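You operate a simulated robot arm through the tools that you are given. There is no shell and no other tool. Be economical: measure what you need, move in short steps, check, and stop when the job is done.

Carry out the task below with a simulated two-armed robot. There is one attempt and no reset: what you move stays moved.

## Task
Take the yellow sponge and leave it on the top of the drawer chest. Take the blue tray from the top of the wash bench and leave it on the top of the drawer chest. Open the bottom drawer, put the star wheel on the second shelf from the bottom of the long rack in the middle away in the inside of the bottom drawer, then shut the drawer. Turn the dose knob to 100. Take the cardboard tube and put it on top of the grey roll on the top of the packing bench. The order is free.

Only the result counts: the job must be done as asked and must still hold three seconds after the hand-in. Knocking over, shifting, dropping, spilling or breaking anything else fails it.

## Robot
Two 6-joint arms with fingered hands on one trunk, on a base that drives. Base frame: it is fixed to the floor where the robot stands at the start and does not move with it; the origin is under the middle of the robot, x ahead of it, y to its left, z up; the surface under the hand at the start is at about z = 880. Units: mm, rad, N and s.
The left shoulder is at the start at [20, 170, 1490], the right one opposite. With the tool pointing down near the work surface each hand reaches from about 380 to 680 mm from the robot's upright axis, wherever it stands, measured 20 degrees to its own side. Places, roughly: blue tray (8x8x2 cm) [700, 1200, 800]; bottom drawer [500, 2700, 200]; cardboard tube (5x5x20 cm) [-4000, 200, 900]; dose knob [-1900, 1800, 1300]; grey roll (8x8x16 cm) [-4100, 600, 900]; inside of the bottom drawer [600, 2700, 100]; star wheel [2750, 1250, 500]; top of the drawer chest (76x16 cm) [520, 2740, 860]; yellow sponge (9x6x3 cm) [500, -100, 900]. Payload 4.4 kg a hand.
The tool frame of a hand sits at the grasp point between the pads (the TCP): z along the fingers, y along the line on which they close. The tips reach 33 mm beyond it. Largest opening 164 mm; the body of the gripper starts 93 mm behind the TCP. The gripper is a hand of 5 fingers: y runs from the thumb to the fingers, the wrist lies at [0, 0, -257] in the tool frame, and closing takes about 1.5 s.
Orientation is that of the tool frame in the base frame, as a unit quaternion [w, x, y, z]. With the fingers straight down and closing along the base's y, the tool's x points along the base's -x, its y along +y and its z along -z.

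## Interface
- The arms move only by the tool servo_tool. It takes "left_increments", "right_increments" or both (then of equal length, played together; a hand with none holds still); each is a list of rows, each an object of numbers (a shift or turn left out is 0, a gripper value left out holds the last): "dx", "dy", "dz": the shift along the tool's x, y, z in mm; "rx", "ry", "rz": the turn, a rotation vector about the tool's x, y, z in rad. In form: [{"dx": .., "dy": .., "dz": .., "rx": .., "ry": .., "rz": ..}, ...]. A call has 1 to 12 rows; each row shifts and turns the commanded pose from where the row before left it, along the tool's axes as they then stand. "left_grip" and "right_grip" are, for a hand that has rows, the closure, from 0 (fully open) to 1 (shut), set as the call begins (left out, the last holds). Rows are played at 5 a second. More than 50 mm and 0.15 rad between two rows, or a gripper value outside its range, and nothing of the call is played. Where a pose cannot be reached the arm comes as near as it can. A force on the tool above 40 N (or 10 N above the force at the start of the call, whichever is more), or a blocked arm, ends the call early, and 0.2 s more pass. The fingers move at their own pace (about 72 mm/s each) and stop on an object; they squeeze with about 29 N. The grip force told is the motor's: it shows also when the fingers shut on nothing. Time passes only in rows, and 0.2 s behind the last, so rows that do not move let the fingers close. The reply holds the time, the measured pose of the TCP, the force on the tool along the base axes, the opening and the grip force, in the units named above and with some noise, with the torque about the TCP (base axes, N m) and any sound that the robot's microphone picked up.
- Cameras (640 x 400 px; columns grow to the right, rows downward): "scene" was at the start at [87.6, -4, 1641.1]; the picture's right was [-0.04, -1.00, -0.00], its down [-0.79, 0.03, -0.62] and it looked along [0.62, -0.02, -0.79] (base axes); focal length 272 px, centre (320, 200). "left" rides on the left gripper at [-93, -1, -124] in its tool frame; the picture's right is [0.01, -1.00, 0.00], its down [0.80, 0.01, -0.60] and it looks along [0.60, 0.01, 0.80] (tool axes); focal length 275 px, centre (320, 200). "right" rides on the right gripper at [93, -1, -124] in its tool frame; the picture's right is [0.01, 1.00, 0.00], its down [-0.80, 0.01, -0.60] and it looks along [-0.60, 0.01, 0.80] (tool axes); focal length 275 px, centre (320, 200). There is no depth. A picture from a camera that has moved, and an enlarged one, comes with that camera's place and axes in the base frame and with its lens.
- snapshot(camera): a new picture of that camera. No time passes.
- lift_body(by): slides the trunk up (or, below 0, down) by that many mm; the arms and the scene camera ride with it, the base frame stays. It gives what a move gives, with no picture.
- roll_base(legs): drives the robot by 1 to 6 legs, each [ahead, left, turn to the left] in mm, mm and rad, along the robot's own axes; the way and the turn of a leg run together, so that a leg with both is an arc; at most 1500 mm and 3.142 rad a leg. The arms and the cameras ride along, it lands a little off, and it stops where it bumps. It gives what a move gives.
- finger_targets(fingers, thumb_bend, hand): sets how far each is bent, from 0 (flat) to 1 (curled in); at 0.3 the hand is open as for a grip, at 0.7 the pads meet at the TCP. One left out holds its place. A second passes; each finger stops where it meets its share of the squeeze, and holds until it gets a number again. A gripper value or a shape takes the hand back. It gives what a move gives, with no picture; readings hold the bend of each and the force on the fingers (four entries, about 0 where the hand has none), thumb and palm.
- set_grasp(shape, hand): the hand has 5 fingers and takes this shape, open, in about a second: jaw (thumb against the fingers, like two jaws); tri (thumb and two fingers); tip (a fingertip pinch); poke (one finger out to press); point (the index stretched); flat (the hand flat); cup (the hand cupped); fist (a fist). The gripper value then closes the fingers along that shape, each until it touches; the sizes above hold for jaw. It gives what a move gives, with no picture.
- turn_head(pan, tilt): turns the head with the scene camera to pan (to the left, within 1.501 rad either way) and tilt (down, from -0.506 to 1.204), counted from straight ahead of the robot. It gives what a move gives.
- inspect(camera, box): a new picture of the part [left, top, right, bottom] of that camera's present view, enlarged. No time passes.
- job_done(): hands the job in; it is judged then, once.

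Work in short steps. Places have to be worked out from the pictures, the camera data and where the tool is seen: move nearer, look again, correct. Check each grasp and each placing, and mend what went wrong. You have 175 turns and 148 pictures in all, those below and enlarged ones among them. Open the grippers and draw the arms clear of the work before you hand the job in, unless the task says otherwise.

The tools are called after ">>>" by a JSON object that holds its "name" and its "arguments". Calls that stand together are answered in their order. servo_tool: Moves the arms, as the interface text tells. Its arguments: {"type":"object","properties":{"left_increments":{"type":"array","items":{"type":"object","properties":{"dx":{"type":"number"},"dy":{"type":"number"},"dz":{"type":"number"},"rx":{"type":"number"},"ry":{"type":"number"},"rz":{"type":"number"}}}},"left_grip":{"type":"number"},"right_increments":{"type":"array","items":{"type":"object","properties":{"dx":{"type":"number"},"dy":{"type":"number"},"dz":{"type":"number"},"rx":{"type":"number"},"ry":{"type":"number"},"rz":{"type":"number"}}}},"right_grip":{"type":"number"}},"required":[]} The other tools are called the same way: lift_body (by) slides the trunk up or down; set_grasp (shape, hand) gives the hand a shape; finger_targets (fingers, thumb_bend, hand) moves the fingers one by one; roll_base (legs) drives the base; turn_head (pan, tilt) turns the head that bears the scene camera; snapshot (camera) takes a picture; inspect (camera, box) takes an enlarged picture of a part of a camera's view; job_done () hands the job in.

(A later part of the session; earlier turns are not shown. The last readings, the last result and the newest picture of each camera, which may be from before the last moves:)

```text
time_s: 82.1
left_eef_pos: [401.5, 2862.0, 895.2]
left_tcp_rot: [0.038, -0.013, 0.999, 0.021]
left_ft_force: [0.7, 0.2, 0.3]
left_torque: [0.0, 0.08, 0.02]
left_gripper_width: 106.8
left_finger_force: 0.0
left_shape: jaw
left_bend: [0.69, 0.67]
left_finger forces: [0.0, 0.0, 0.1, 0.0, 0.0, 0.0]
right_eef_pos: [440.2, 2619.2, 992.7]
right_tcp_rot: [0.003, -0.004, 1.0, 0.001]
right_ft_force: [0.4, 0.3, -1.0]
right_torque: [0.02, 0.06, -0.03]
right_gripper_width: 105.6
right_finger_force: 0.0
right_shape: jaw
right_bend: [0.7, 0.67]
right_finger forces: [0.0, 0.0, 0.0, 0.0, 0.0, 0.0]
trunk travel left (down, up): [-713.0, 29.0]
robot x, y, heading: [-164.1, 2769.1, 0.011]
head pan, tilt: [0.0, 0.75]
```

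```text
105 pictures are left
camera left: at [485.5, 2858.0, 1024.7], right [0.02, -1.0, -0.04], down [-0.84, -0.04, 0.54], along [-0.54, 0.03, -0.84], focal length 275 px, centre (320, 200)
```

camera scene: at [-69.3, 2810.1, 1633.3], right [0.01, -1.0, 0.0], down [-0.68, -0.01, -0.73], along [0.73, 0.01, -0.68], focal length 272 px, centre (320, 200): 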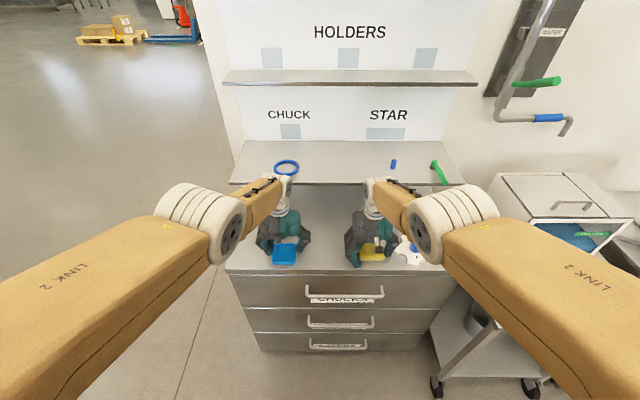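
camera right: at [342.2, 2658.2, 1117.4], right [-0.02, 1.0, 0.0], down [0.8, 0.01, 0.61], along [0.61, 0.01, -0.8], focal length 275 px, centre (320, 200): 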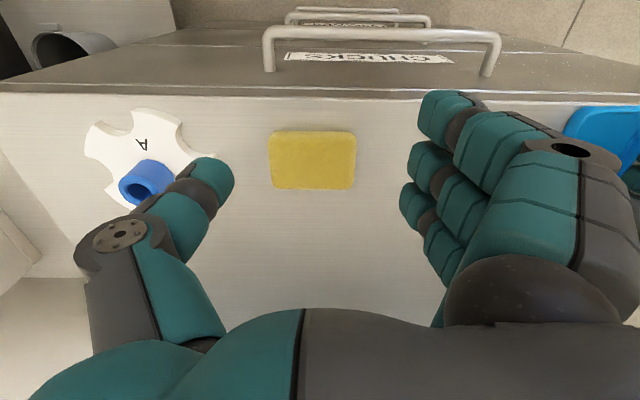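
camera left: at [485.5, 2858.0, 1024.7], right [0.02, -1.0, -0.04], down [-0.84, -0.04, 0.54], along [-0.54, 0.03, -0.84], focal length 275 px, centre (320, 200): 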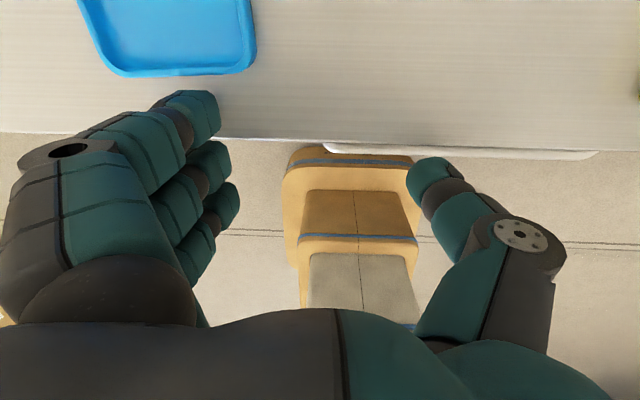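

The tray now sits well inside the chest top. I lift the left hand out, back away, and then turn the right hand to point forward for the drawer handle.

>>> {"name": "servo_tool", "arguments": {"left_increments": [{"dz": -30}, {"dz": -40}, {}]}}

>>> {"name": "roll_base", "arguments": {"legs": [[-450, 100, 0]]}}

>>> {"name": "servo_tool", "arguments": {"right_increments": [{"ry": -0.145}, {"ry": -0.145}, {"ry": -0.145}, {"ry": -0.145}, {"ry": -0.145}, {"ry": -0.145}, {"ry": -0.145}, {"ry": -0.145}, {"ry": -0.145}, {"ry": -0.145}, {"ry": -0.12}, {}]}}

>>> {"name": "snapshot", "arguments": {"camera": "scene"}}

```text
time_s: 82.9
left_eef_pos: [393.9, 2862.5, 965.1]
left_tcp_rot: [0.038, -0.014, 0.999, 0.021]
left_ft_force: [-0.3, 0.5, 0.7]
left_torque: [0.03, -0.04, 0.01]
left_gripper_width: 106.5
left_finger_force: 0.0
left_shape: jaw
left_bend: [0.69, 0.67]
left_finger forces: [0.0, 0.0, 0.0, 0.0, 0.0, 0.1]
right_eef_pos: [440.1, 2621.1, 995.0]
right_tcp_rot: [0.005, -0.005, 1.0, 0.002]
right_ft_force: [-0.9, -0.3, 0.2]
right_torque: [0.03, 0.0, 0.0]
right_gripper_width: 105.9
right_finger_force: 0.0
right_shape: jaw
right_bend: [0.7, 0.67]
right_finger forces: [0.0, 0.0, 0.1, 0.0, 0.0, 0.0]
trunk travel left (down, up): [-713.0, 29.0]
robot x, y, heading: [-159.3, 2769.5, 0.007]
head pan, tilt: [0.0, 0.75]
```

```text
time_s: 85.7
left_eef_pos: [-57.9, 2956.5, 965.8]
left_tcp_rot: [0.039, -0.012, 0.999, 0.021]
left_ft_force: [-1.4, -0.7, 0.4]
left_torque: [-0.01, -0.03, -0.02]
left_gripper_width: 106.5
left_finger_force: 0.1
left_shape: jaw
left_bend: [0.69, 0.67]
left_finger forces: [0.0, 0.0, 0.0, 0.0, 0.0, 0.1]
right_eef_pos: [-15.2, 2712.6, 994.7]
right_tcp_rot: [0.004, -0.003, 1.0, 0.001]
right_ft_force: [-0.6, -1.0, -0.2]
right_torque: [0.01, 0.01, 0.03]
right_gripper_width: 105.9
right_finger_force: 0.0
right_shape: jaw
right_bend: [0.7, 0.67]
right_finger forces: [0.0, 0.1, 0.0, 0.0, 0.1, 0.1]
trunk travel left (down, up): [-713.0, 29.0]
robot x, y, heading: [-616.0, 2868.5, 0.01]
head pan, tilt: [0.0, 0.75]
```

```text
time_s: 88.3
left_eef_pos: [-58.1, 2954.7, 964.6]
left_tcp_rot: [0.038, -0.011, 0.999, 0.021]
left_ft_force: [0.1, 0.3, -0.3]
left_torque: [0.01, 0.02, -0.01]
left_gripper_width: 106.4
left_finger_force: 0.1
left_shape: jaw
left_bend: [0.69, 0.67]
left_finger forces: [0.1, 0.1, 0.0, 0.0, 0.0, 0.1]
right_eef_pos: [-15.8, 2704.9, 990.0]
right_tcp_rot: [0.708, -0.005, 0.706, -0.001]
right_ft_force: [0.4, 0.0, -0.3]
right_torque: [0.0, -0.01, -0.06]
right_gripper_width: 106.1
right_finger_force: 0.2
right_shape: jaw
right_bend: [0.7, 0.67]
right_finger forces: [0.0, 0.0, 0.1, 0.1, 0.0, 0.1]
trunk travel left (down, up): [-713.0, 29.0]
robot x, y, heading: [-616.3, 2864.5, 0.009]
head pan, tilt: [0.0, 0.75]
```

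```text
104 pictures are left
camera scene: at [-520.5, 2863.4, 1624.4], right [0.01, -1.0, 0.0], down [-0.68, 0.0, -0.73], along [0.73, 0.01, -0.68], focal length 272 px, centre (320, 200)
```

scene: 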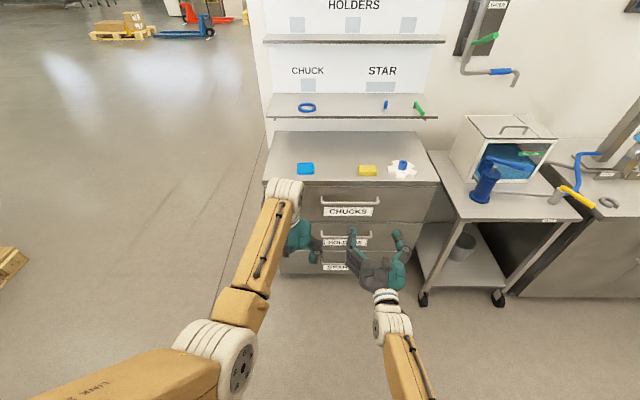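

The hand points forward. Now I roll it so that it closes vertically, fingers on top.

>>> {"name": "servo_tool", "arguments": {"right_increments": [{"rz": 0.145}, {"rz": 0.145}, {"rz": 0.145}, {"rz": 0.145}, {"rz": 0.145}, {"rz": 0.145}, {"rz": 0.145}, {"rz": 0.145}, {"rz": 0.145}, {"rz": 0.145}, {"rz": 0.12}, {}]}}

>>> {"name": "snapshot", "arguments": {"camera": "scene"}}

```text
time_s: 90.9
left_eef_pos: [-57.5, 2955.3, 965.0]
left_tcp_rot: [0.039, -0.012, 0.999, 0.02]
left_ft_force: [-0.3, -0.1, -0.3]
left_torque: [-0.02, 0.01, -0.02]
left_gripper_width: 106.4
left_finger_force: 0.1
left_shape: jaw
left_bend: [0.69, 0.67]
left_finger forces: [0.0, 0.0, 0.0, 0.0, 0.0, 0.0]
right_eef_pos: [-12.6, 2706.9, 993.3]
right_tcp_rot: [0.504, 0.493, 0.502, 0.501]
right_ft_force: [0.1, -0.9, 0.9]
right_torque: [0.02, 0.0, 0.01]
right_gripper_width: 106.5
right_finger_force: 0.1
right_shape: jaw
right_bend: [0.7, 0.67]
right_finger forces: [0.0, 0.0, 0.0, 0.1, 0.1, 0.1]
trunk travel left (down, up): [-713.0, 29.0]
robot x, y, heading: [-615.3, 2861.9, 0.012]
head pan, tilt: [0.0, 0.75]
```

```text
103 pictures are left
camera scene: at [-520.9, 2863.2, 1624.4], right [0.01, -1.0, 0.0], down [-0.68, 0.0, -0.73], along [0.73, 0.01, -0.68], focal length 272 px, centre (320, 200)
```

scene: 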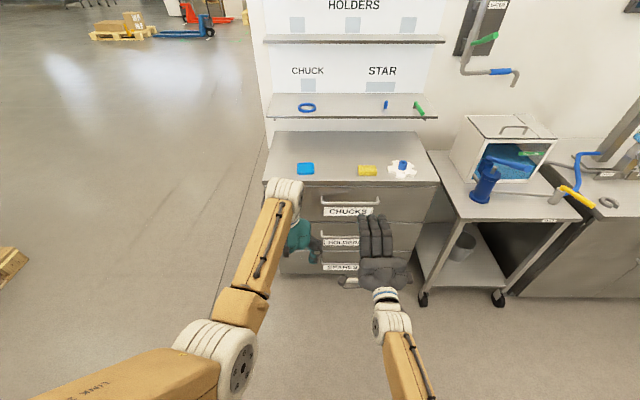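

Orientation works. I move the left hand out to the left, then lower the trunk to handle height and look.

>>> {"name": "servo_tool", "arguments": {"left_increments": [{"dy": 45}, {"dy": 45}, {"dy": 45}, {"dy": 45}, {"dy": 45}, {"dy": 45}, {}]}}

>>> {"name": "lift_body", "arguments": {"by": -680}}

>>> {"name": "roll_base", "arguments": {"legs": [[100, 25, 0]]}}

>>> {"name": "snapshot", "arguments": {"camera": "scene"}}

>>> {"name": "snapshot", "arguments": {"camera": "right"}}

```text
time_s: 92.5
left_eef_pos: [-63.8, 3224.3, 973.0]
left_tcp_rot: [0.038, -0.012, 0.999, 0.02]
left_ft_force: [0.0, -0.4, -0.1]
left_torque: [0.01, -0.01, -0.01]
left_gripper_width: 106.4
left_finger_force: 0.0
left_shape: jaw
left_bend: [0.69, 0.67]
left_finger forces: [0.0, 0.0, 0.0, 0.0, 0.0, 0.0]
right_eef_pos: [-13.4, 2705.9, 992.0]
right_tcp_rot: [0.503, 0.493, 0.503, 0.501]
right_ft_force: [-0.8, -0.2, -0.4]
right_torque: [0.03, 0.03, 0.01]
right_gripper_width: 106.0
right_finger_force: 0.1
right_shape: jaw
right_bend: [0.7, 0.67]
right_finger forces: [0.1, 0.0, 0.0, 0.1, 0.0, 0.0]
trunk travel left (down, up): [-713.0, 29.0]
robot x, y, heading: [-615.0, 2866.3, 0.005]
head pan, tilt: [0.0, 0.75]
```

```text
refused: -680 is not a number from -400 to 400
```

```text
time_s: 93.6
left_eef_pos: [35.3, 3248.4, 972.9]
left_tcp_rot: [0.038, -0.011, 0.999, 0.02]
left_ft_force: [0.0, 0.6, 0.2]
left_torque: [-0.04, 0.09, -0.01]
left_gripper_width: 106.6
left_finger_force: 0.0
left_shape: jaw
left_bend: [0.69, 0.67]
left_finger forces: [0.1, 0.0, 0.0, 0.0, 0.0, 0.0]
right_eef_pos: [85.3, 2730.5, 991.1]
right_tcp_rot: [0.503, 0.495, 0.502, 0.5]
right_ft_force: [0.3, 0.2, -0.2]
right_torque: [0.03, -0.01, -0.04]
right_gripper_width: 106.2
right_finger_force: 0.1
right_shape: jaw
right_bend: [0.7, 0.67]
right_finger forces: [0.0, 0.1, 0.0, 0.0, 0.0, 0.0]
trunk travel left (down, up): [-713.0, 29.0]
robot x, y, heading: [-514.6, 2891.1, 0.009]
head pan, tilt: [0.0, 0.75]
```

```text
102 pictures are left
camera scene: at [-421.0, 2888.5, 1624.3], right [0.0, -1.0, 0.0], down [-0.68, 0.0, -0.73], along [0.73, 0.0, -0.68], focal length 272 px, centre (320, 200)
```

scene: 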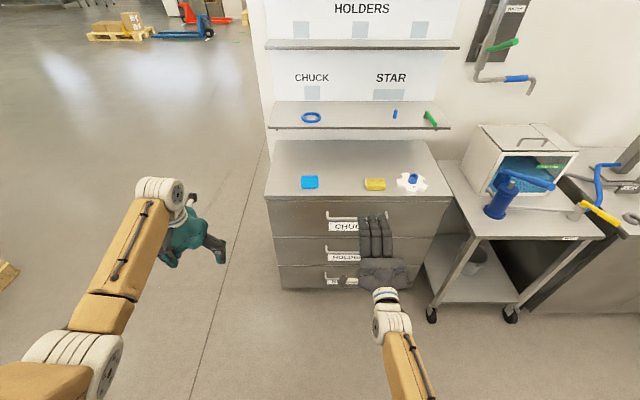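

```text
101 pictures are left
camera right: at [-39.0, 2822.0, 989.1], right [-0.01, 0.02, 1.0], down [-0.6, -0.8, 0.02], along [0.8, -0.6, 0.02], focal length 275 px, centre (320, 200)
```

right: 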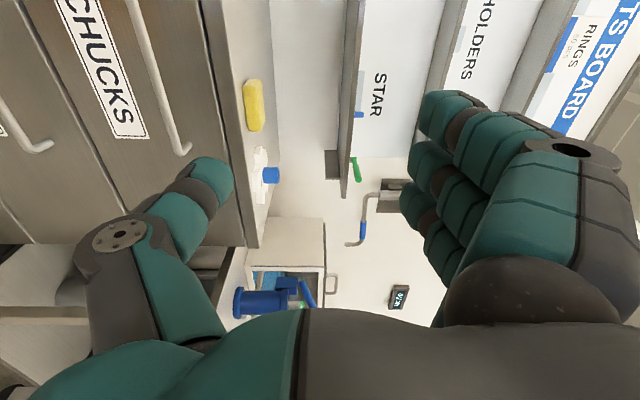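

Lift steps are limited to 400; I lower in two steps.

>>> {"name": "lift_body", "arguments": {"by": -400}}

>>> {"name": "lift_body", "arguments": {"by": -280}}

>>> {"name": "snapshot", "arguments": {"camera": "scene"}}

>>> {"name": "snapshot", "arguments": {"camera": "right"}}

```text
time_s: 97.4
left_eef_pos: [35.1, 3247.9, 574.4]
left_tcp_rot: [0.039, -0.012, 0.999, 0.021]
left_ft_force: [-0.1, -1.2, 0.8]
left_torque: [-0.01, -0.02, 0.02]
left_gripper_width: 106.4
left_finger_force: 0.1
left_shape: jaw
left_bend: [0.69, 0.67]
left_finger forces: [0.0, 0.0, 0.0, 0.1, 0.1, 0.0]
right_eef_pos: [83.8, 2728.0, 591.7]
right_tcp_rot: [0.506, 0.493, 0.503, 0.498]
right_ft_force: [-1.1, 0.9, 0.0]
right_torque: [-0.01, -0.03, 0.03]
right_gripper_width: 106.1
right_finger_force: 0.0
right_shape: jaw
right_bend: [0.7, 0.67]
right_finger forces: [0.1, 0.1, 0.0, 0.0, 0.1, 0.1]
trunk travel left (down, up): [-313.0, 429.0]
robot x, y, heading: [-517.1, 2891.0, 0.009]
head pan, tilt: [0.0, 0.75]
```

```text
time_s: 100.5
left_eef_pos: [74.2, 3248.2, 548.8]
left_tcp_rot: [0.144, -0.013, 0.989, 0.02]
left_ft_force: [-0.7, 0.1, 0.4]
left_torque: [0.03, -0.07, -0.01]
left_gripper_width: 106.6
left_finger_force: 0.0
left_shape: jaw
left_bend: [0.69, 0.67]
left_finger forces: [0.1, 0.0, 0.0, 0.0, 0.0, 0.1]
right_eef_pos: [93.2, 2709.7, 539.3]
right_tcp_rot: [0.55, 0.454, 0.467, 0.523]
right_ft_force: [-0.2, 0.0, 0.3]
right_torque: [0.01, 0.06, 0.03]
right_gripper_width: 106.4
right_finger_force: 0.1
right_shape: jaw
right_bend: [0.7, 0.67]
right_finger forces: [0.0, 0.1, 0.0, 0.1, 0.0, 0.0]
trunk travel left (down, up): [-176.0, 566.0]
robot x, y, heading: [-520.7, 2886.5, 0.005]
head pan, tilt: [0.0, 0.75]
stopped: the arm was blocked; the commanded pose is now the measured one
```

```text
100 pictures are left
camera scene: at [-340.9, 2888.0, 1091.6], right [0.0, -1.0, 0.0], down [-0.68, 0.0, -0.73], along [0.73, 0.0, -0.68], focal length 272 px, centre (320, 200)
```

scene: 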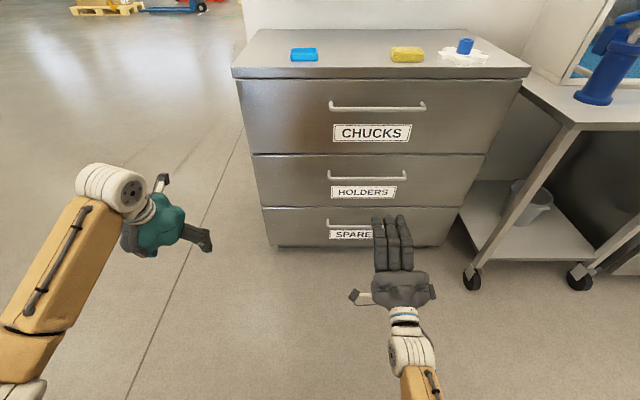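

```text
99 pictures are left
camera right: at [-28.1, 2803.2, 516.7], right [-0.15, 0.05, 0.99], down [-0.61, -0.79, -0.05], along [0.78, -0.61, 0.15], focal length 275 px, centre (320, 200)
```

right: 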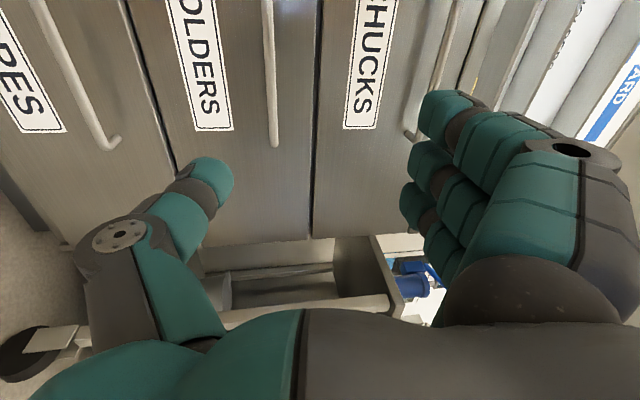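

The elbows got blocked on the way down since the arms are folded. I raise the trunk again, and stretch both arms before lowering.

>>> {"name": "lift_body", "arguments": {"by": 140}}

>>> {"name": "snapshot", "arguments": {"camera": "scene"}}

```text
time_s: 102.1
left_eef_pos: [73.6, 3247.7, 674.0]
left_tcp_rot: [0.137, -0.013, 0.99, 0.019]
left_ft_force: [-0.4, 0.8, 0.5]
left_torque: [-0.05, -0.02, 0.02]
left_gripper_width: 106.2
left_finger_force: 0.0
left_shape: jaw
left_bend: [0.69, 0.67]
left_finger forces: [0.0, 0.0, 0.0, 0.0, 0.0, 0.0]
right_eef_pos: [93.1, 2711.8, 665.2]
right_tcp_rot: [0.547, 0.456, 0.47, 0.522]
right_ft_force: [-0.2, 0.6, -0.7]
right_torque: [-0.01, 0.0, -0.03]
right_gripper_width: 106.3
right_finger_force: 0.1
right_shape: jaw
right_bend: [0.7, 0.67]
right_finger forces: [0.0, 0.1, 0.0, 0.0, 0.0, 0.0]
trunk travel left (down, up): [-316.0, 426.0]
robot x, y, heading: [-519.6, 2889.8, 0.007]
head pan, tilt: [0.0, 0.75]
```

```text
98 pictures are left
camera scene: at [-383.7, 2888.3, 1226.0], right [0.0, -1.0, 0.0], down [-0.68, 0.0, -0.73], along [0.73, 0.0, -0.68], focal length 272 px, centre (320, 200)
```

scene: 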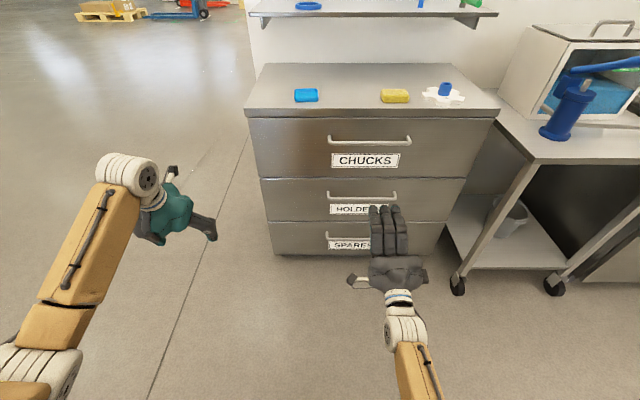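

Now I level the right hand again and stretch both arms forward and down.

>>> {"name": "servo_tool", "arguments": {"right_increments": [{"rx": 0.07}, {"rx": 0.07}, {"dz": 30, "dy": -22}, {"dz": 30, "dy": -22}, {"dz": 30, "dy": -22}, {"dz": 30, "dy": -22}, {"dz": 30, "dy": -22}, {}], "left_increments": [{"ry": 0.1}, {"ry": 0.1}, {"dx": -14, "dz": 20}, {"dx": -14, "dz": 20}, {"dx": -14, "dz": 20}, {"dx": -14, "dz": 20}, {"dx": -14, "dz": 20}, {}]}}

>>> {"name": "lift_body", "arguments": {"by": -120}}

>>> {"name": "snapshot", "arguments": {"camera": "right"}}

```text
time_s: 103.9
left_eef_pos: [150.4, 3255.7, 579.4]
left_tcp_rot: [0.039, -0.015, 0.999, 0.018]
left_ft_force: [-0.4, -0.5, -0.3]
left_torque: [-0.02, 0.01, -0.02]
left_gripper_width: 106.5
left_finger_force: 0.1
left_shape: jaw
left_bend: [0.69, 0.67]
left_finger forces: [0.0, 0.1, 0.1, 0.0, 0.0, 0.0]
right_eef_pos: [248.4, 2703.0, 559.0]
right_tcp_rot: [0.514, 0.492, 0.504, 0.489]
right_ft_force: [-0.9, 1.1, 0.7]
right_torque: [-0.02, -0.02, 0.03]
right_gripper_width: 106.4
right_finger_force: 0.1
right_shape: jaw
right_bend: [0.69, 0.67]
right_finger forces: [0.0, 0.0, 0.0, 0.0, 0.0, 0.0]
trunk travel left (down, up): [-316.0, 426.0]
robot x, y, heading: [-518.5, 2888.4, 0.012]
head pan, tilt: [0.0, 0.75]
```

```text
time_s: 105.4
left_eef_pos: [151.8, 3252.8, 461.4]
left_tcp_rot: [0.039, -0.014, 0.999, 0.019]
left_ft_force: [-0.8, -0.5, 0.3]
left_torque: [0.02, 0.01, 0.0]
left_gripper_width: 106.6
left_finger_force: 0.1
left_shape: jaw
left_bend: [0.69, 0.67]
left_finger forces: [0.0, 0.1, 0.0, 0.1, 0.0, 0.1]
right_eef_pos: [244.9, 2705.4, 437.6]
right_tcp_rot: [0.514, 0.492, 0.504, 0.489]
right_ft_force: [-0.1, 0.2, -0.2]
right_torque: [0.02, 0.04, -0.02]
right_gripper_width: 106.7
right_finger_force: 0.0
right_shape: jaw
right_bend: [0.69, 0.67]
right_finger forces: [0.0, 0.0, 0.0, 0.0, 0.0, 0.0]
trunk travel left (down, up): [-196.0, 546.0]
robot x, y, heading: [-520.1, 2888.1, 0.008]
head pan, tilt: [0.0, 0.75]
```

```text
97 pictures are left
camera right: at [121.2, 2799.1, 433.2], right [0.0, 0.05, 1.0], down [-0.61, -0.79, 0.04], along [0.79, -0.61, 0.03], focal length 275 px, centre (320, 200)
```

right: 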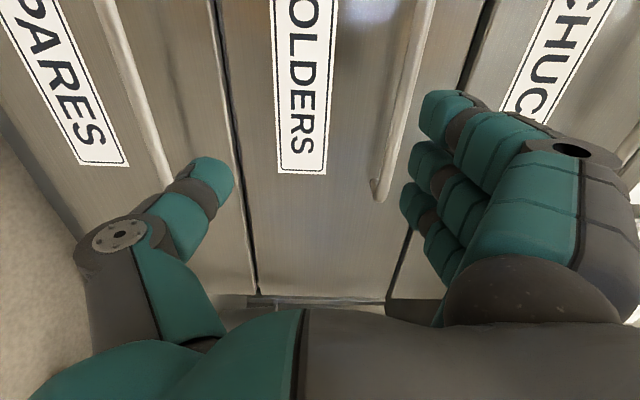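

Bottom handle is at z≈263, y 2605–2860. I lower to it and centre on it.

>>> {"name": "lift_body", "arguments": {"by": -173}}

>>> {"name": "roll_base", "arguments": {"legs": [[0, 27, 0]]}}

>>> {"name": "snapshot", "arguments": {"camera": "right"}}

>>> {"name": "snapshot", "arguments": {"camera": "scene"}}

```text
time_s: 107.4
left_eef_pos: [150.3, 3255.1, 288.2]
left_tcp_rot: [0.04, -0.016, 0.999, 0.018]
left_ft_force: [0.2, -0.8, 0.3]
left_torque: [0.05, 0.03, 0.02]
left_gripper_width: 106.3
left_finger_force: 0.0
left_shape: jaw
left_bend: [0.69, 0.67]
left_finger forces: [0.0, 0.0, 0.0, 0.1, 0.0, 0.1]
right_eef_pos: [244.2, 2704.9, 265.1]
right_tcp_rot: [0.514, 0.493, 0.504, 0.488]
right_ft_force: [-0.1, -0.5, -0.8]
right_torque: [-0.01, 0.01, 0.03]
right_gripper_width: 106.2
right_finger_force: 0.1
right_shape: jaw
right_bend: [0.69, 0.67]
right_finger forces: [0.0, 0.1, 0.0, 0.0, 0.0, 0.1]
trunk travel left (down, up): [-23.0, 719.0]
robot x, y, heading: [-519.8, 2890.1, 0.007]
head pan, tilt: [0.0, 0.75]
```

```text
time_s: 108.2
left_eef_pos: [151.2, 3280.1, 286.3]
left_tcp_rot: [0.038, -0.014, 0.999, 0.018]
left_ft_force: [-0.4, 0.1, -0.1]
left_torque: [0.0, 0.02, 0.02]
left_gripper_width: 106.8
left_finger_force: 0.1
left_shape: jaw
left_bend: [0.69, 0.67]
left_finger forces: [0.1, 0.0, 0.0, 0.0, 0.2, 0.0]
right_eef_pos: [244.0, 2732.4, 263.8]
right_tcp_rot: [0.513, 0.493, 0.505, 0.488]
right_ft_force: [0.3, -0.5, -1.0]
right_torque: [0.04, 0.0, -0.02]
right_gripper_width: 106.6
right_finger_force: 0.0
right_shape: jaw
right_bend: [0.69, 0.67]
right_finger forces: [0.1, 0.0, 0.1, 0.0, 0.0, 0.0]
trunk travel left (down, up): [-23.0, 719.0]
robot x, y, heading: [-520.2, 2919.0, 0.008]
head pan, tilt: [0.0, 0.75]
```

```text
96 pictures are left
camera right: at [120.8, 2825.8, 259.2], right [0.0, 0.05, 1.0], down [-0.61, -0.79, 0.04], along [0.79, -0.61, 0.03], focal length 275 px, centre (320, 200)
```

right: 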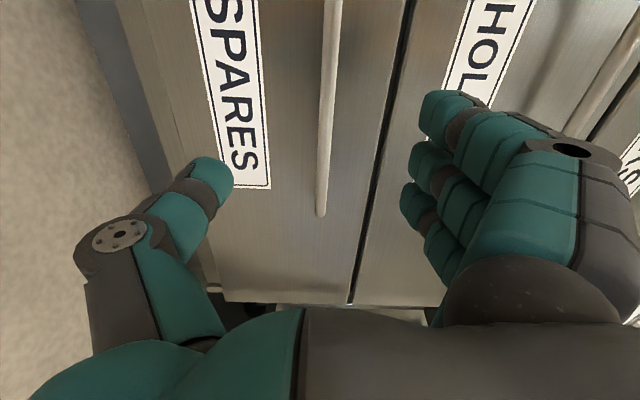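

```text
95 pictures are left
camera scene: at [-263.5, 2915.7, 919.7], right [0.0, -1.0, 0.0], down [-0.68, 0.0, -0.73], along [0.73, 0.0, -0.68], focal length 272 px, centre (320, 200)
```

scene: 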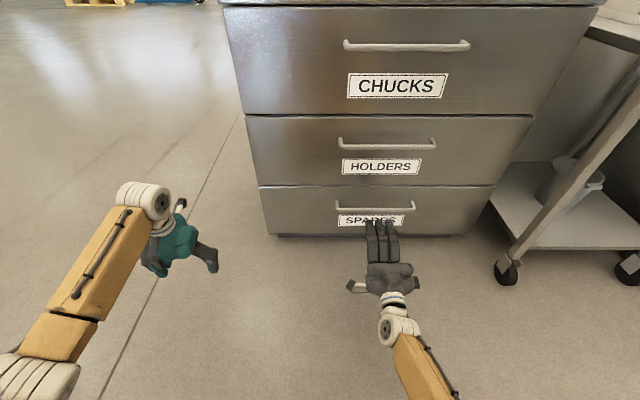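

Triangulated: handle at x≈376, z≈272, centre y≈2730. I raise 8 mm and drive forward so the handle lies between thumb and fingers.

>>> {"name": "servo_tool", "arguments": {"right_increments": [{"dy": 8}, {}]}}

>>> {"name": "roll_base", "arguments": {"legs": [[118, 0, -0.008]]}}

>>> {"name": "snapshot", "arguments": {"camera": "right"}}

```text
time_s: 108.8
left_eef_pos: [151.6, 3281.3, 286.7]
left_tcp_rot: [0.038, -0.015, 0.999, 0.018]
left_ft_force: [-0.1, -0.4, -0.2]
left_torque: [0.02, 0.02, 0.0]
left_gripper_width: 106.4
left_finger_force: 0.2
left_shape: jaw
left_bend: [0.69, 0.67]
left_finger forces: [0.0, 0.1, 0.1, 0.0, 0.0, 0.1]
right_eef_pos: [243.3, 2731.8, 270.3]
right_tcp_rot: [0.514, 0.494, 0.505, 0.487]
right_ft_force: [-1.0, 0.2, 0.3]
right_torque: [-0.01, 0.01, 0.02]
right_gripper_width: 106.4
right_finger_force: 0.0
right_shape: jaw
right_bend: [0.69, 0.67]
right_finger forces: [0.0, 0.0, 0.1, 0.1, 0.1, 0.0]
trunk travel left (down, up): [-23.0, 719.0]
robot x, y, heading: [-519.4, 2913.0, 0.004]
head pan, tilt: [0.0, 0.75]
```

```text
time_s: 110.0
left_eef_pos: [271.9, 3276.4, 287.5]
left_tcp_rot: [0.039, -0.011, 0.999, 0.017]
left_ft_force: [0.1, -0.9, 0.2]
left_torque: [0.0, 0.0, 0.01]
left_gripper_width: 106.2
left_finger_force: 0.1
left_shape: jaw
left_bend: [0.69, 0.67]
left_finger forces: [0.1, 0.0, 0.0, 0.0, 0.0, 0.0]
right_eef_pos: [359.9, 2727.0, 271.1]
right_tcp_rot: [0.515, 0.495, 0.503, 0.487]
right_ft_force: [0.2, -0.7, -1.1]
right_torque: [-0.05, 0.05, -0.01]
right_gripper_width: 106.6
right_finger_force: 0.0
right_shape: jaw
right_bend: [0.69, 0.67]
right_finger forces: [0.0, 0.0, 0.1, 0.0, 0.1, 0.0]
trunk travel left (down, up): [-23.0, 719.0]
robot x, y, heading: [-398.6, 2917.8, -0.0]
head pan, tilt: [0.0, 0.75]
```

```text
94 pictures are left
camera right: at [238.4, 2821.3, 266.9], right [0.0, 0.05, 1.0], down [-0.62, -0.79, 0.04], along [0.79, -0.62, 0.03], focal length 275 px, centre (320, 200)
```

right: 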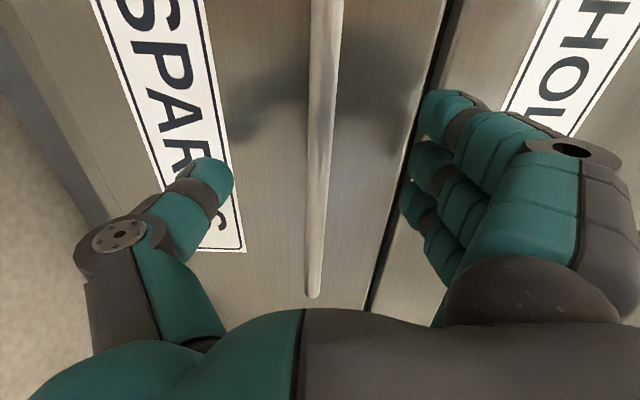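

The handle is between the fingers; 10 mm more forward and close.

>>> {"name": "servo_tool", "arguments": {"right_increments": [{"dz": 10}, {}]}}

>>> {"name": "servo_tool", "arguments": {"right_increments": [{}, {}, {}, {}, {}, {}, {}, {}], "right_grip": 1.0}}

>>> {"name": "snapshot", "arguments": {"camera": "right"}}

```text
time_s: 110.6
left_eef_pos: [272.5, 3277.3, 287.2]
left_tcp_rot: [0.038, -0.011, 0.999, 0.017]
left_ft_force: [0.0, 0.1, -0.5]
left_torque: [-0.01, 0.03, -0.03]
left_gripper_width: 106.6
left_finger_force: 0.0
left_shape: jaw
left_bend: [0.69, 0.67]
left_finger forces: [0.0, 0.0, 0.0, 0.1, 0.1, 0.0]
right_eef_pos: [369.5, 2726.1, 272.8]
right_tcp_rot: [0.515, 0.495, 0.503, 0.487]
right_ft_force: [-0.2, -1.0, 1.4]
right_torque: [-0.01, 0.03, -0.01]
right_gripper_width: 106.5
right_finger_force: 0.0
right_shape: jaw
right_bend: [0.69, 0.67]
right_finger forces: [0.0, 0.0, 0.0, 0.0, 0.1, 0.1]
trunk travel left (down, up): [-23.0, 719.0]
robot x, y, heading: [-401.5, 2917.0, -0.005]
head pan, tilt: [0.0, 0.75]
```

```text
time_s: 112.4
left_eef_pos: [271.1, 3277.3, 287.8]
left_tcp_rot: [0.039, -0.012, 0.999, 0.018]
left_ft_force: [0.2, 0.2, -0.6]
left_torque: [0.0, -0.06, 0.02]
left_gripper_width: 106.8
left_finger_force: 0.1
left_shape: jaw
left_bend: [0.69, 0.67]
left_finger forces: [0.0, 0.1, 0.0, 0.0, 0.1, 0.0]
right_eef_pos: [371.4, 2726.6, 274.0]
right_tcp_rot: [0.516, 0.495, 0.503, 0.486]
right_ft_force: [4.5, 0.3, 4.6]
right_torque: [0.57, -0.1, -0.09]
right_gripper_width: 1.1
right_finger_force: 29.1
right_shape: jaw
right_bend: [0.68, 0.72]
right_finger forces: [12.4, 6.9, 3.9, 2.0, 23.5, 0.0]
trunk travel left (down, up): [-23.0, 719.0]
robot x, y, heading: [-402.8, 2916.2, -0.001]
head pan, tilt: [0.0, 0.75]
```

```text
93 pictures are left
camera right: at [248.5, 2820.9, 268.8], right [0.0, 0.05, 1.0], down [-0.62, -0.79, 0.04], along [0.79, -0.62, 0.03], focal length 275 px, centre (320, 200)
```

right: 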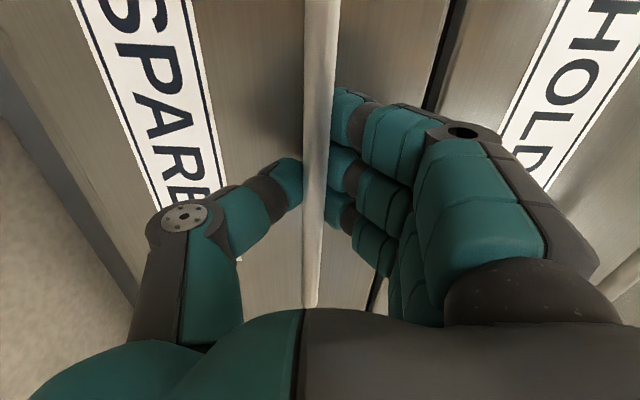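

The bar is gripped. I pull by driving back.

>>> {"name": "roll_base", "arguments": {"legs": [[-150, 0, 0], [-170, 0, 0]]}}

>>> {"name": "snapshot", "arguments": {"camera": "scene"}}

```text
time_s: 114.9
left_eef_pos: [-37.1, 3279.3, 285.4]
left_tcp_rot: [0.039, -0.015, 0.999, 0.02]
left_ft_force: [-0.4, -0.4, 0.5]
left_torque: [0.03, -0.02, 0.0]
left_gripper_width: 106.7
left_finger_force: 0.0
left_shape: jaw
left_bend: [0.69, 0.67]
left_finger forces: [0.0, 0.1, 0.0, 0.1, 0.0, 0.1]
right_eef_pos: [68.3, 2732.3, 275.2]
right_tcp_rot: [0.512, 0.492, 0.505, 0.49]
right_ft_force: [10.4, -1.1, -4.0]
right_torque: [0.29, -0.11, -0.01]
right_gripper_width: 0.0
right_finger_force: 29.0
right_shape: jaw
right_bend: [0.69, 0.72]
right_finger forces: [6.0, 4.7, 0.0, 0.5, 23.3, 0.0]
trunk travel left (down, up): [-23.0, 719.0]
robot x, y, heading: [-702.8, 2912.2, 0.005]
head pan, tilt: [0.0, 0.75]
stopped in leg 2: the force on the tool passed its limit at 53 N (the readings are from after the stop); the commanded pose is now the measured one
```

```text
92 pictures are left
camera scene: at [-451.0, 2915.6, 919.5], right [0.0, -1.0, 0.0], down [-0.68, 0.0, -0.73], along [0.73, 0.0, -0.68], focal length 272 px, centre (320, 200)
```

scene: 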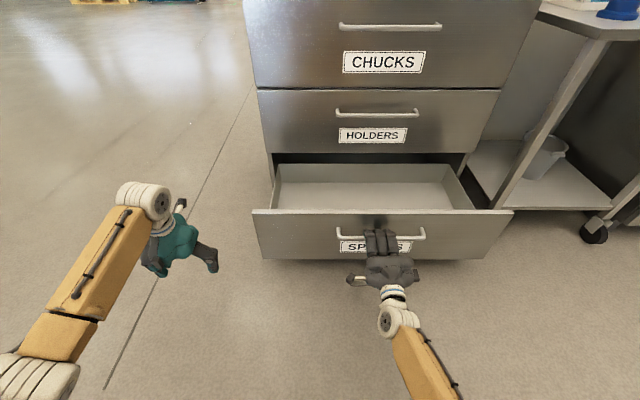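

The drawer is fully open. I release the handle, back away, and raise the trunk.

>>> {"name": "servo_tool", "arguments": {"right_increments": [{}, {}, {}, {}, {}], "right_grip": 0.3}}

>>> {"name": "roll_base", "arguments": {"legs": [[-300, 0, 0]]}}

>>> {"name": "lift_body", "arguments": {"by": 400}}

>>> {"name": "lift_body", "arguments": {"by": 319}}

>>> {"name": "turn_head", "arguments": {"pan": 0.0, "tilt": 0.3}}

>>> {"name": "snapshot", "arguments": {"camera": "scene"}}

>>> {"name": "turn_head", "arguments": {"pan": 1.0, "tilt": 0.3}}

>>> {"name": "snapshot", "arguments": {"camera": "scene"}}

```text
time_s: 116.1
left_eef_pos: [-36.8, 3281.3, 287.1]
left_tcp_rot: [0.038, -0.015, 0.999, 0.019]
left_ft_force: [0.0, 0.0, 0.5]
left_torque: [0.01, -0.01, -0.01]
left_gripper_width: 106.5
left_finger_force: 0.1
left_shape: jaw
left_bend: [0.69, 0.67]
left_finger forces: [0.0, 0.0, 0.0, 0.0, 0.1, 0.1]
right_eef_pos: [67.4, 2732.7, 275.9]
right_tcp_rot: [0.514, 0.493, 0.504, 0.489]
right_ft_force: [-0.2, 0.5, -0.2]
right_torque: [-0.02, -0.03, 0.02]
right_gripper_width: 114.3
right_finger_force: 0.0
right_shape: jaw
right_bend: [0.67, 0.65]
right_finger forces: [0.1, 0.1, 0.0, 0.0, 0.1, 0.0]
trunk travel left (down, up): [-23.0, 719.0]
robot x, y, heading: [-706.8, 2910.7, 0.004]
head pan, tilt: [0.0, 0.75]
```

```text
time_s: 118.1
left_eef_pos: [-325.5, 3276.8, 286.7]
left_tcp_rot: [0.037, -0.012, 0.999, 0.019]
left_ft_force: [0.9, 0.4, -0.7]
left_torque: [-0.01, 0.02, 0.02]
left_gripper_width: 106.4
left_finger_force: 0.0
left_shape: jaw
left_bend: [0.69, 0.67]
left_finger forces: [0.0, 0.1, 0.1, 0.1, 0.1, 0.0]
right_eef_pos: [-223.3, 2730.3, 276.2]
right_tcp_rot: [0.515, 0.494, 0.503, 0.488]
right_ft_force: [-0.3, -0.6, 0.3]
right_torque: [0.05, -0.01, 0.0]
right_gripper_width: 114.3
right_finger_force: 0.1
right_shape: jaw
right_bend: [0.67, 0.65]
right_finger forces: [0.0, 0.0, 0.0, 0.0, 0.1, 0.1]
trunk travel left (down, up): [-23.0, 719.0]
robot x, y, heading: [-997.8, 2916.8, -0.001]
head pan, tilt: [0.0, 0.75]
```

```text
time_s: 121.9
left_eef_pos: [-326.0, 3276.8, 686.2]
left_tcp_rot: [0.039, -0.013, 0.999, 0.018]
left_ft_force: [-0.4, 0.5, 0.1]
left_torque: [0.0, 0.01, 0.01]
left_gripper_width: 106.6
left_finger_force: 0.0
left_shape: jaw
left_bend: [0.69, 0.67]
left_finger forces: [0.0, 0.0, 0.0, 0.0, 0.0, 0.0]
right_eef_pos: [-217.6, 2728.4, 698.5]
right_tcp_rot: [0.522, 0.486, 0.497, 0.495]
right_ft_force: [0.0, 0.5, -0.6]
right_torque: [0.01, -0.03, -0.03]
right_gripper_width: 114.4
right_finger_force: 0.0
right_shape: jaw
right_bend: [0.67, 0.65]
right_finger forces: [0.0, 0.1, 0.0, 0.0, 0.1, 0.0]
trunk travel left (down, up): [-423.0, 319.0]
robot x, y, heading: [-998.2, 2915.3, -0.001]
head pan, tilt: [0.0, 0.75]
```

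```text
time_s: 125.0
left_eef_pos: [-325.7, 3277.5, 1005.5]
left_tcp_rot: [0.038, -0.012, 0.999, 0.018]
left_ft_force: [0.1, 0.3, -0.5]
left_torque: [-0.04, -0.04, -0.01]
left_gripper_width: 106.5
left_finger_force: 0.1
left_shape: jaw
left_bend: [0.69, 0.67]
left_finger forces: [0.0, 0.0, 0.0, 0.1, 0.0, 0.0]
right_eef_pos: [-210.6, 2728.7, 1049.9]
right_tcp_rot: [0.532, 0.475, 0.485, 0.506]
right_ft_force: [-0.5, 0.1, -0.1]
right_torque: [0.0, 0.0, -0.02]
right_gripper_width: 114.2
right_finger_force: 0.1
right_shape: jaw
right_bend: [0.67, 0.65]
right_finger forces: [0.1, 0.0, 0.0, 0.0, 0.0, 0.1]
trunk travel left (down, up): [-742.0, 0.0]
robot x, y, heading: [-997.4, 2919.2, -0.004]
head pan, tilt: [0.0, 0.75]
```

```text
time_s: 125.9
left_eef_pos: [-325.4, 3275.9, 1006.0]
left_tcp_rot: [0.038, -0.012, 0.999, 0.018]
left_ft_force: [-0.4, 0.4, 1.1]
left_torque: [0.0, -0.01, 0.04]
left_gripper_width: 106.4
left_finger_force: 0.1
left_shape: jaw
left_bend: [0.69, 0.67]
left_finger forces: [0.1, 0.0, 0.1, 0.0, 0.0, 0.0]
right_eef_pos: [-208.4, 2728.2, 1050.5]
right_tcp_rot: [0.532, 0.476, 0.485, 0.506]
right_ft_force: [-0.6, 0.8, -0.9]
right_torque: [0.0, -0.02, 0.01]
right_gripper_width: 114.3
right_finger_force: 0.0
right_shape: jaw
right_bend: [0.67, 0.65]
right_finger forces: [0.0, 0.1, 0.1, 0.1, 0.0, 0.0]
trunk travel left (down, up): [-742.0, 0.0]
robot x, y, heading: [-994.8, 2914.3, -0.003]
head pan, tilt: [0.0, 0.3]
```

```text
91 pictures are left
camera scene: at [-891.2, 2914.3, 1693.7], right [0.0, -1.0, 0.0], down [-0.3, 0.0, -0.95], along [0.95, 0.0, -0.3], focal length 272 px, centre (320, 200)
```

scene: 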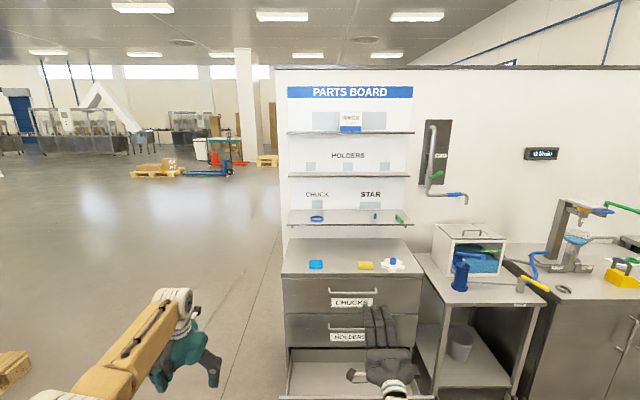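

```text
time_s: 127.2
left_eef_pos: [-325.3, 3277.1, 1005.5]
left_tcp_rot: [0.038, -0.011, 0.999, 0.018]
left_ft_force: [-0.1, 0.7, -0.7]
left_torque: [0.01, 0.02, -0.01]
left_gripper_width: 106.6
left_finger_force: 0.0
left_shape: jaw
left_bend: [0.69, 0.67]
left_finger forces: [0.1, 0.0, 0.1, 0.1, 0.0, 0.1]
right_eef_pos: [-209.9, 2729.5, 1051.4]
right_tcp_rot: [0.532, 0.476, 0.484, 0.506]
right_ft_force: [0.3, 0.0, 0.6]
right_torque: [-0.01, 0.02, 0.03]
right_gripper_width: 114.2
right_finger_force: 0.1
right_shape: jaw
right_bend: [0.67, 0.65]
right_finger forces: [0.0, 0.0, 0.0, 0.0, 0.0, 0.1]
trunk travel left (down, up): [-742.0, 0.0]
robot x, y, heading: [-995.3, 2916.8, -0.001]
head pan, tilt: [1.0, 0.3]
```

```text
90 pictures are left
camera scene: at [-933.9, 2992.9, 1693.8], right [0.84, -0.54, 0.0], down [-0.16, -0.25, -0.96], along [0.52, 0.8, -0.3], focal length 272 px, centre (320, 200)
```

scene: 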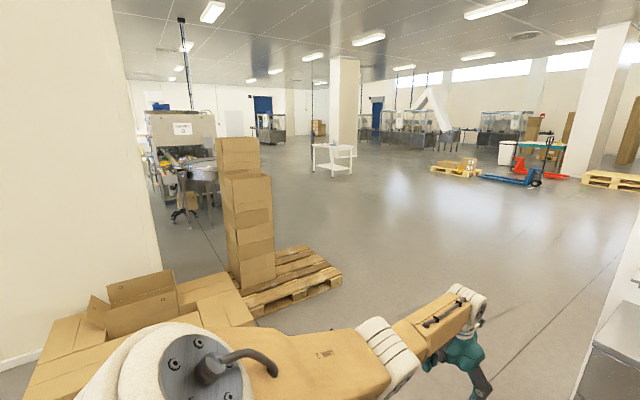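

Star wheel lies behind the dividing wall; the way round is left of the chest (clear floor at y≈3850). I drive there in legs and look.

>>> {"name": "roll_base", "arguments": {"legs": [[0, 930, 0], [1400, 0, 0]]}}

>>> {"name": "turn_head", "arguments": {"pan": -0.9, "tilt": 0.3}}

>>> {"name": "snapshot", "arguments": {"camera": "scene"}}

```text
time_s: 138.7
left_eef_pos: [1072.9, 4193.2, 1004.6]
left_tcp_rot: [0.038, -0.005, 0.999, 0.018]
left_ft_force: [0.5, -1.1, -0.9]
left_torque: [0.01, -0.01, -0.02]
left_gripper_width: 106.4
left_finger_force: 0.1
left_shape: jaw
left_bend: [0.69, 0.67]
left_finger forces: [0.1, 0.1, 0.0, 0.1, 0.1, 0.0]
right_eef_pos: [1180.7, 3643.8, 1050.2]
right_tcp_rot: [0.537, 0.479, 0.48, 0.501]
right_ft_force: [0.5, 0.0, 0.6]
right_torque: [0.0, -0.01, -0.02]
right_gripper_width: 114.0
right_finger_force: 0.1
right_shape: jaw
right_bend: [0.67, 0.65]
right_finger forces: [0.0, 0.1, 0.1, 0.0, 0.0, 0.0]
trunk travel left (down, up): [-742.0, 0.0]
robot x, y, heading: [398.2, 3846.4, -0.014]
head pan, tilt: [1.0, 0.3]
```

```text
time_s: 140.5
left_eef_pos: [1072.6, 4194.3, 1004.9]
left_tcp_rot: [0.039, -0.004, 0.999, 0.018]
left_ft_force: [-0.2, -0.8, -0.3]
left_torque: [-0.03, 0.01, 0.03]
left_gripper_width: 106.5
left_finger_force: 0.0
left_shape: jaw
left_bend: [0.69, 0.67]
left_finger forces: [0.0, 0.0, 0.1, 0.0, 0.0, 0.0]
right_eef_pos: [1181.6, 3643.4, 1050.3]
right_tcp_rot: [0.537, 0.48, 0.48, 0.501]
right_ft_force: [0.0, -0.1, -0.3]
right_torque: [0.05, -0.01, -0.03]
right_gripper_width: 114.3
right_finger_force: 0.1
right_shape: jaw
right_bend: [0.67, 0.65]
right_finger forces: [0.1, 0.1, 0.1, 0.1, 0.0, 0.0]
trunk travel left (down, up): [-742.0, 0.0]
robot x, y, heading: [397.9, 3843.2, -0.019]
head pan, tilt: [-0.901, 0.3]
```

```text
89 pictures are left
camera scene: at [465.8, 3766.9, 1693.8], right [-0.79, -0.61, 0.0], down [-0.18, 0.23, -0.96], along [0.58, -0.76, -0.3], focal length 272 px, centre (320, 200)
```

scene: 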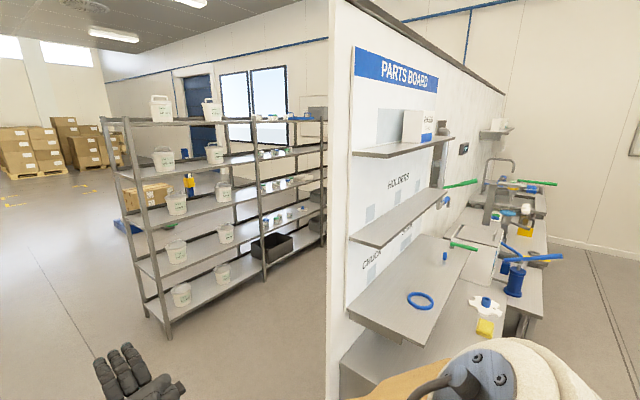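

The long rack runs behind the wall with its face at x≈2500. I drive on to x≈1500 and then along it to y≈1450.

>>> {"name": "roll_base", "arguments": {"legs": [[1100, 0, 0.015], [0, -1300, 0], [0, -1100, 0]]}}

>>> {"name": "turn_head", "arguments": {"pan": 0.0, "tilt": 0.7}}

>>> {"name": "snapshot", "arguments": {"camera": "scene"}}

```text
time_s: 157.7
left_eef_pos: [2194.0, 1788.9, 1005.5]
left_tcp_rot: [0.038, -0.02, 0.999, 0.019]
left_ft_force: [0.1, 0.3, 0.1]
left_torque: [0.02, 0.0, 0.01]
left_gripper_width: 106.4
left_finger_force: 0.0
left_shape: jaw
left_bend: [0.69, 0.67]
left_finger forces: [0.0, 0.0, 0.0, 0.0, 0.1, 0.0]
right_eef_pos: [2317.9, 1242.7, 1051.2]
right_tcp_rot: [0.529, 0.472, 0.488, 0.51]
right_ft_force: [0.3, -0.8, 0.6]
right_torque: [-0.04, 0.01, -0.02]
right_gripper_width: 114.2
right_finger_force: 0.0
right_shape: jaw
right_bend: [0.67, 0.65]
right_finger forces: [0.0, 0.0, 0.0, 0.0, 0.1, 0.0]
trunk travel left (down, up): [-742.0, 0.0]
robot x, y, heading: [1528.9, 1418.2, 0.007]
head pan, tilt: [-0.901, 0.3]
```

```text
time_s: 158.9
left_eef_pos: [2193.1, 1789.3, 1005.3]
left_tcp_rot: [0.038, -0.02, 0.999, 0.018]
left_ft_force: [-0.9, 0.1, -0.3]
left_torque: [0.01, 0.02, -0.02]
left_gripper_width: 106.7
left_finger_force: 0.0
left_shape: jaw
left_bend: [0.69, 0.67]
left_finger forces: [0.0, 0.0, 0.1, 0.0, 0.1, 0.0]
right_eef_pos: [2317.3, 1242.5, 1051.3]
right_tcp_rot: [0.529, 0.472, 0.487, 0.51]
right_ft_force: [0.5, 0.8, -0.9]
right_torque: [-0.02, -0.01, -0.02]
right_gripper_width: 114.1
right_finger_force: 0.0
right_shape: jaw
right_bend: [0.67, 0.65]
right_finger forces: [0.0, 0.0, 0.0, 0.1, 0.0, 0.1]
trunk travel left (down, up): [-742.0, 0.0]
robot x, y, heading: [1525.5, 1422.7, 0.01]
head pan, tilt: [0.0, 0.7]
```

```text
88 pictures are left
camera scene: at [1625.2, 1418.9, 1657.7], right [0.01, -1.0, 0.0], down [-0.64, -0.01, -0.76], along [0.76, 0.01, -0.64], focal length 272 px, centre (320, 200)
```

scene: 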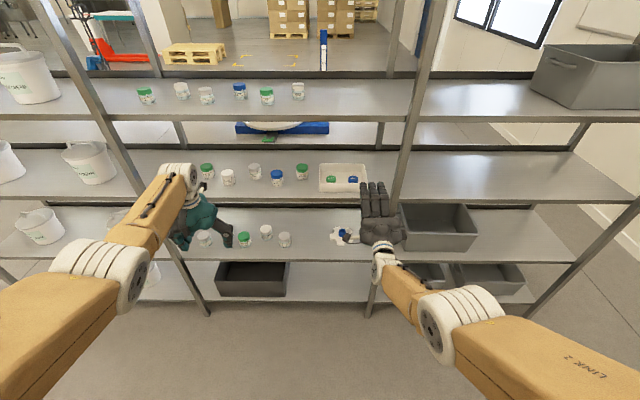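

A white star wheel with blue hub shows on the second shelf at pixel (340, 235). I lower the trunk 400 mm for a look into the shelf.

>>> {"name": "lift_body", "arguments": {"by": -400}}

>>> {"name": "turn_head", "arguments": {"pan": -0.2, "tilt": 0.6}}

>>> {"name": "snapshot", "arguments": {"camera": "scene"}}

>>> {"name": "snapshot", "arguments": {"camera": "right"}}

```text
time_s: 162.7
left_eef_pos: [2194.0, 1789.7, 604.9]
left_tcp_rot: [0.038, -0.019, 0.999, 0.017]
left_ft_force: [0.6, -0.2, -0.6]
left_torque: [-0.02, 0.0, 0.0]
left_gripper_width: 106.4
left_finger_force: 0.0
left_shape: jaw
left_bend: [0.69, 0.67]
left_finger forces: [0.0, 0.0, 0.0, 0.0, 0.0, 0.0]
right_eef_pos: [2318.1, 1243.2, 651.4]
right_tcp_rot: [0.53, 0.472, 0.487, 0.509]
right_ft_force: [-0.8, -0.5, -0.1]
right_torque: [-0.01, 0.03, -0.01]
right_gripper_width: 114.3
right_finger_force: 0.1
right_shape: jaw
right_bend: [0.67, 0.65]
right_finger forces: [0.0, 0.1, 0.0, 0.0, 0.0, 0.1]
trunk travel left (down, up): [-342.0, 400.0]
robot x, y, heading: [1528.4, 1417.2, 0.016]
head pan, tilt: [0.0, 0.7]
```

```text
time_s: 163.5
left_eef_pos: [2193.6, 1788.7, 605.3]
left_tcp_rot: [0.038, -0.019, 0.999, 0.019]
left_ft_force: [-0.3, -0.3, 0.4]
left_torque: [0.02, 0.0, 0.0]
left_gripper_width: 106.6
left_finger_force: 0.0
left_shape: jaw
left_bend: [0.69, 0.67]
left_finger forces: [0.1, 0.0, 0.0, 0.1, 0.0, 0.1]
right_eef_pos: [2317.9, 1242.8, 649.9]
right_tcp_rot: [0.528, 0.473, 0.487, 0.51]
right_ft_force: [-0.3, -0.4, -0.3]
right_torque: [-0.06, -0.01, -0.02]
right_gripper_width: 114.3
right_finger_force: 0.1
right_shape: jaw
right_bend: [0.67, 0.65]
right_finger forces: [0.0, 0.0, 0.0, 0.0, 0.1, 0.1]
trunk travel left (down, up): [-342.0, 400.0]
robot x, y, heading: [1528.0, 1417.5, 0.009]
head pan, tilt: [-0.201, 0.6]
```

```text
87 pictures are left
camera scene: at [1659.4, 1401.8, 1264.9], right [-0.19, -0.98, 0.0], down [-0.56, 0.11, -0.82], along [0.81, -0.15, -0.57], focal length 272 px, centre (320, 200)
```

scene: 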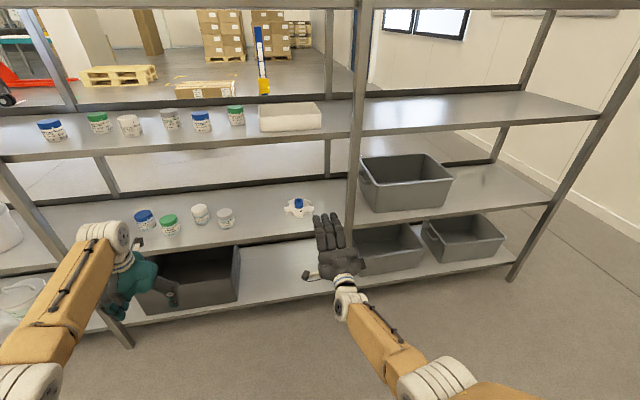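

```text
86 pictures are left
camera right: at [2194.7, 1335.1, 637.3], right [-0.08, 0.05, 1.0], down [-0.6, -0.8, -0.01], along [0.79, -0.6, 0.09], focal length 275 px, centre (320, 200)
```

right: 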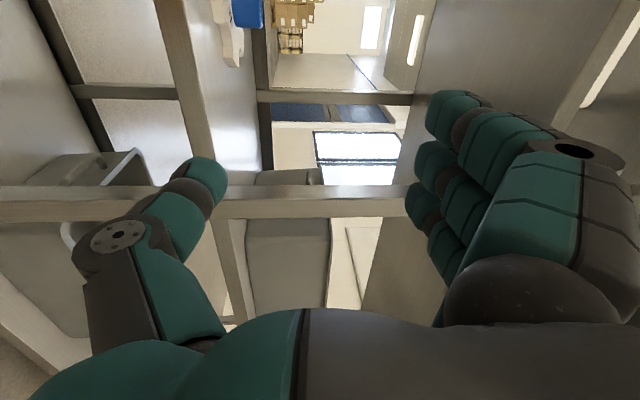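

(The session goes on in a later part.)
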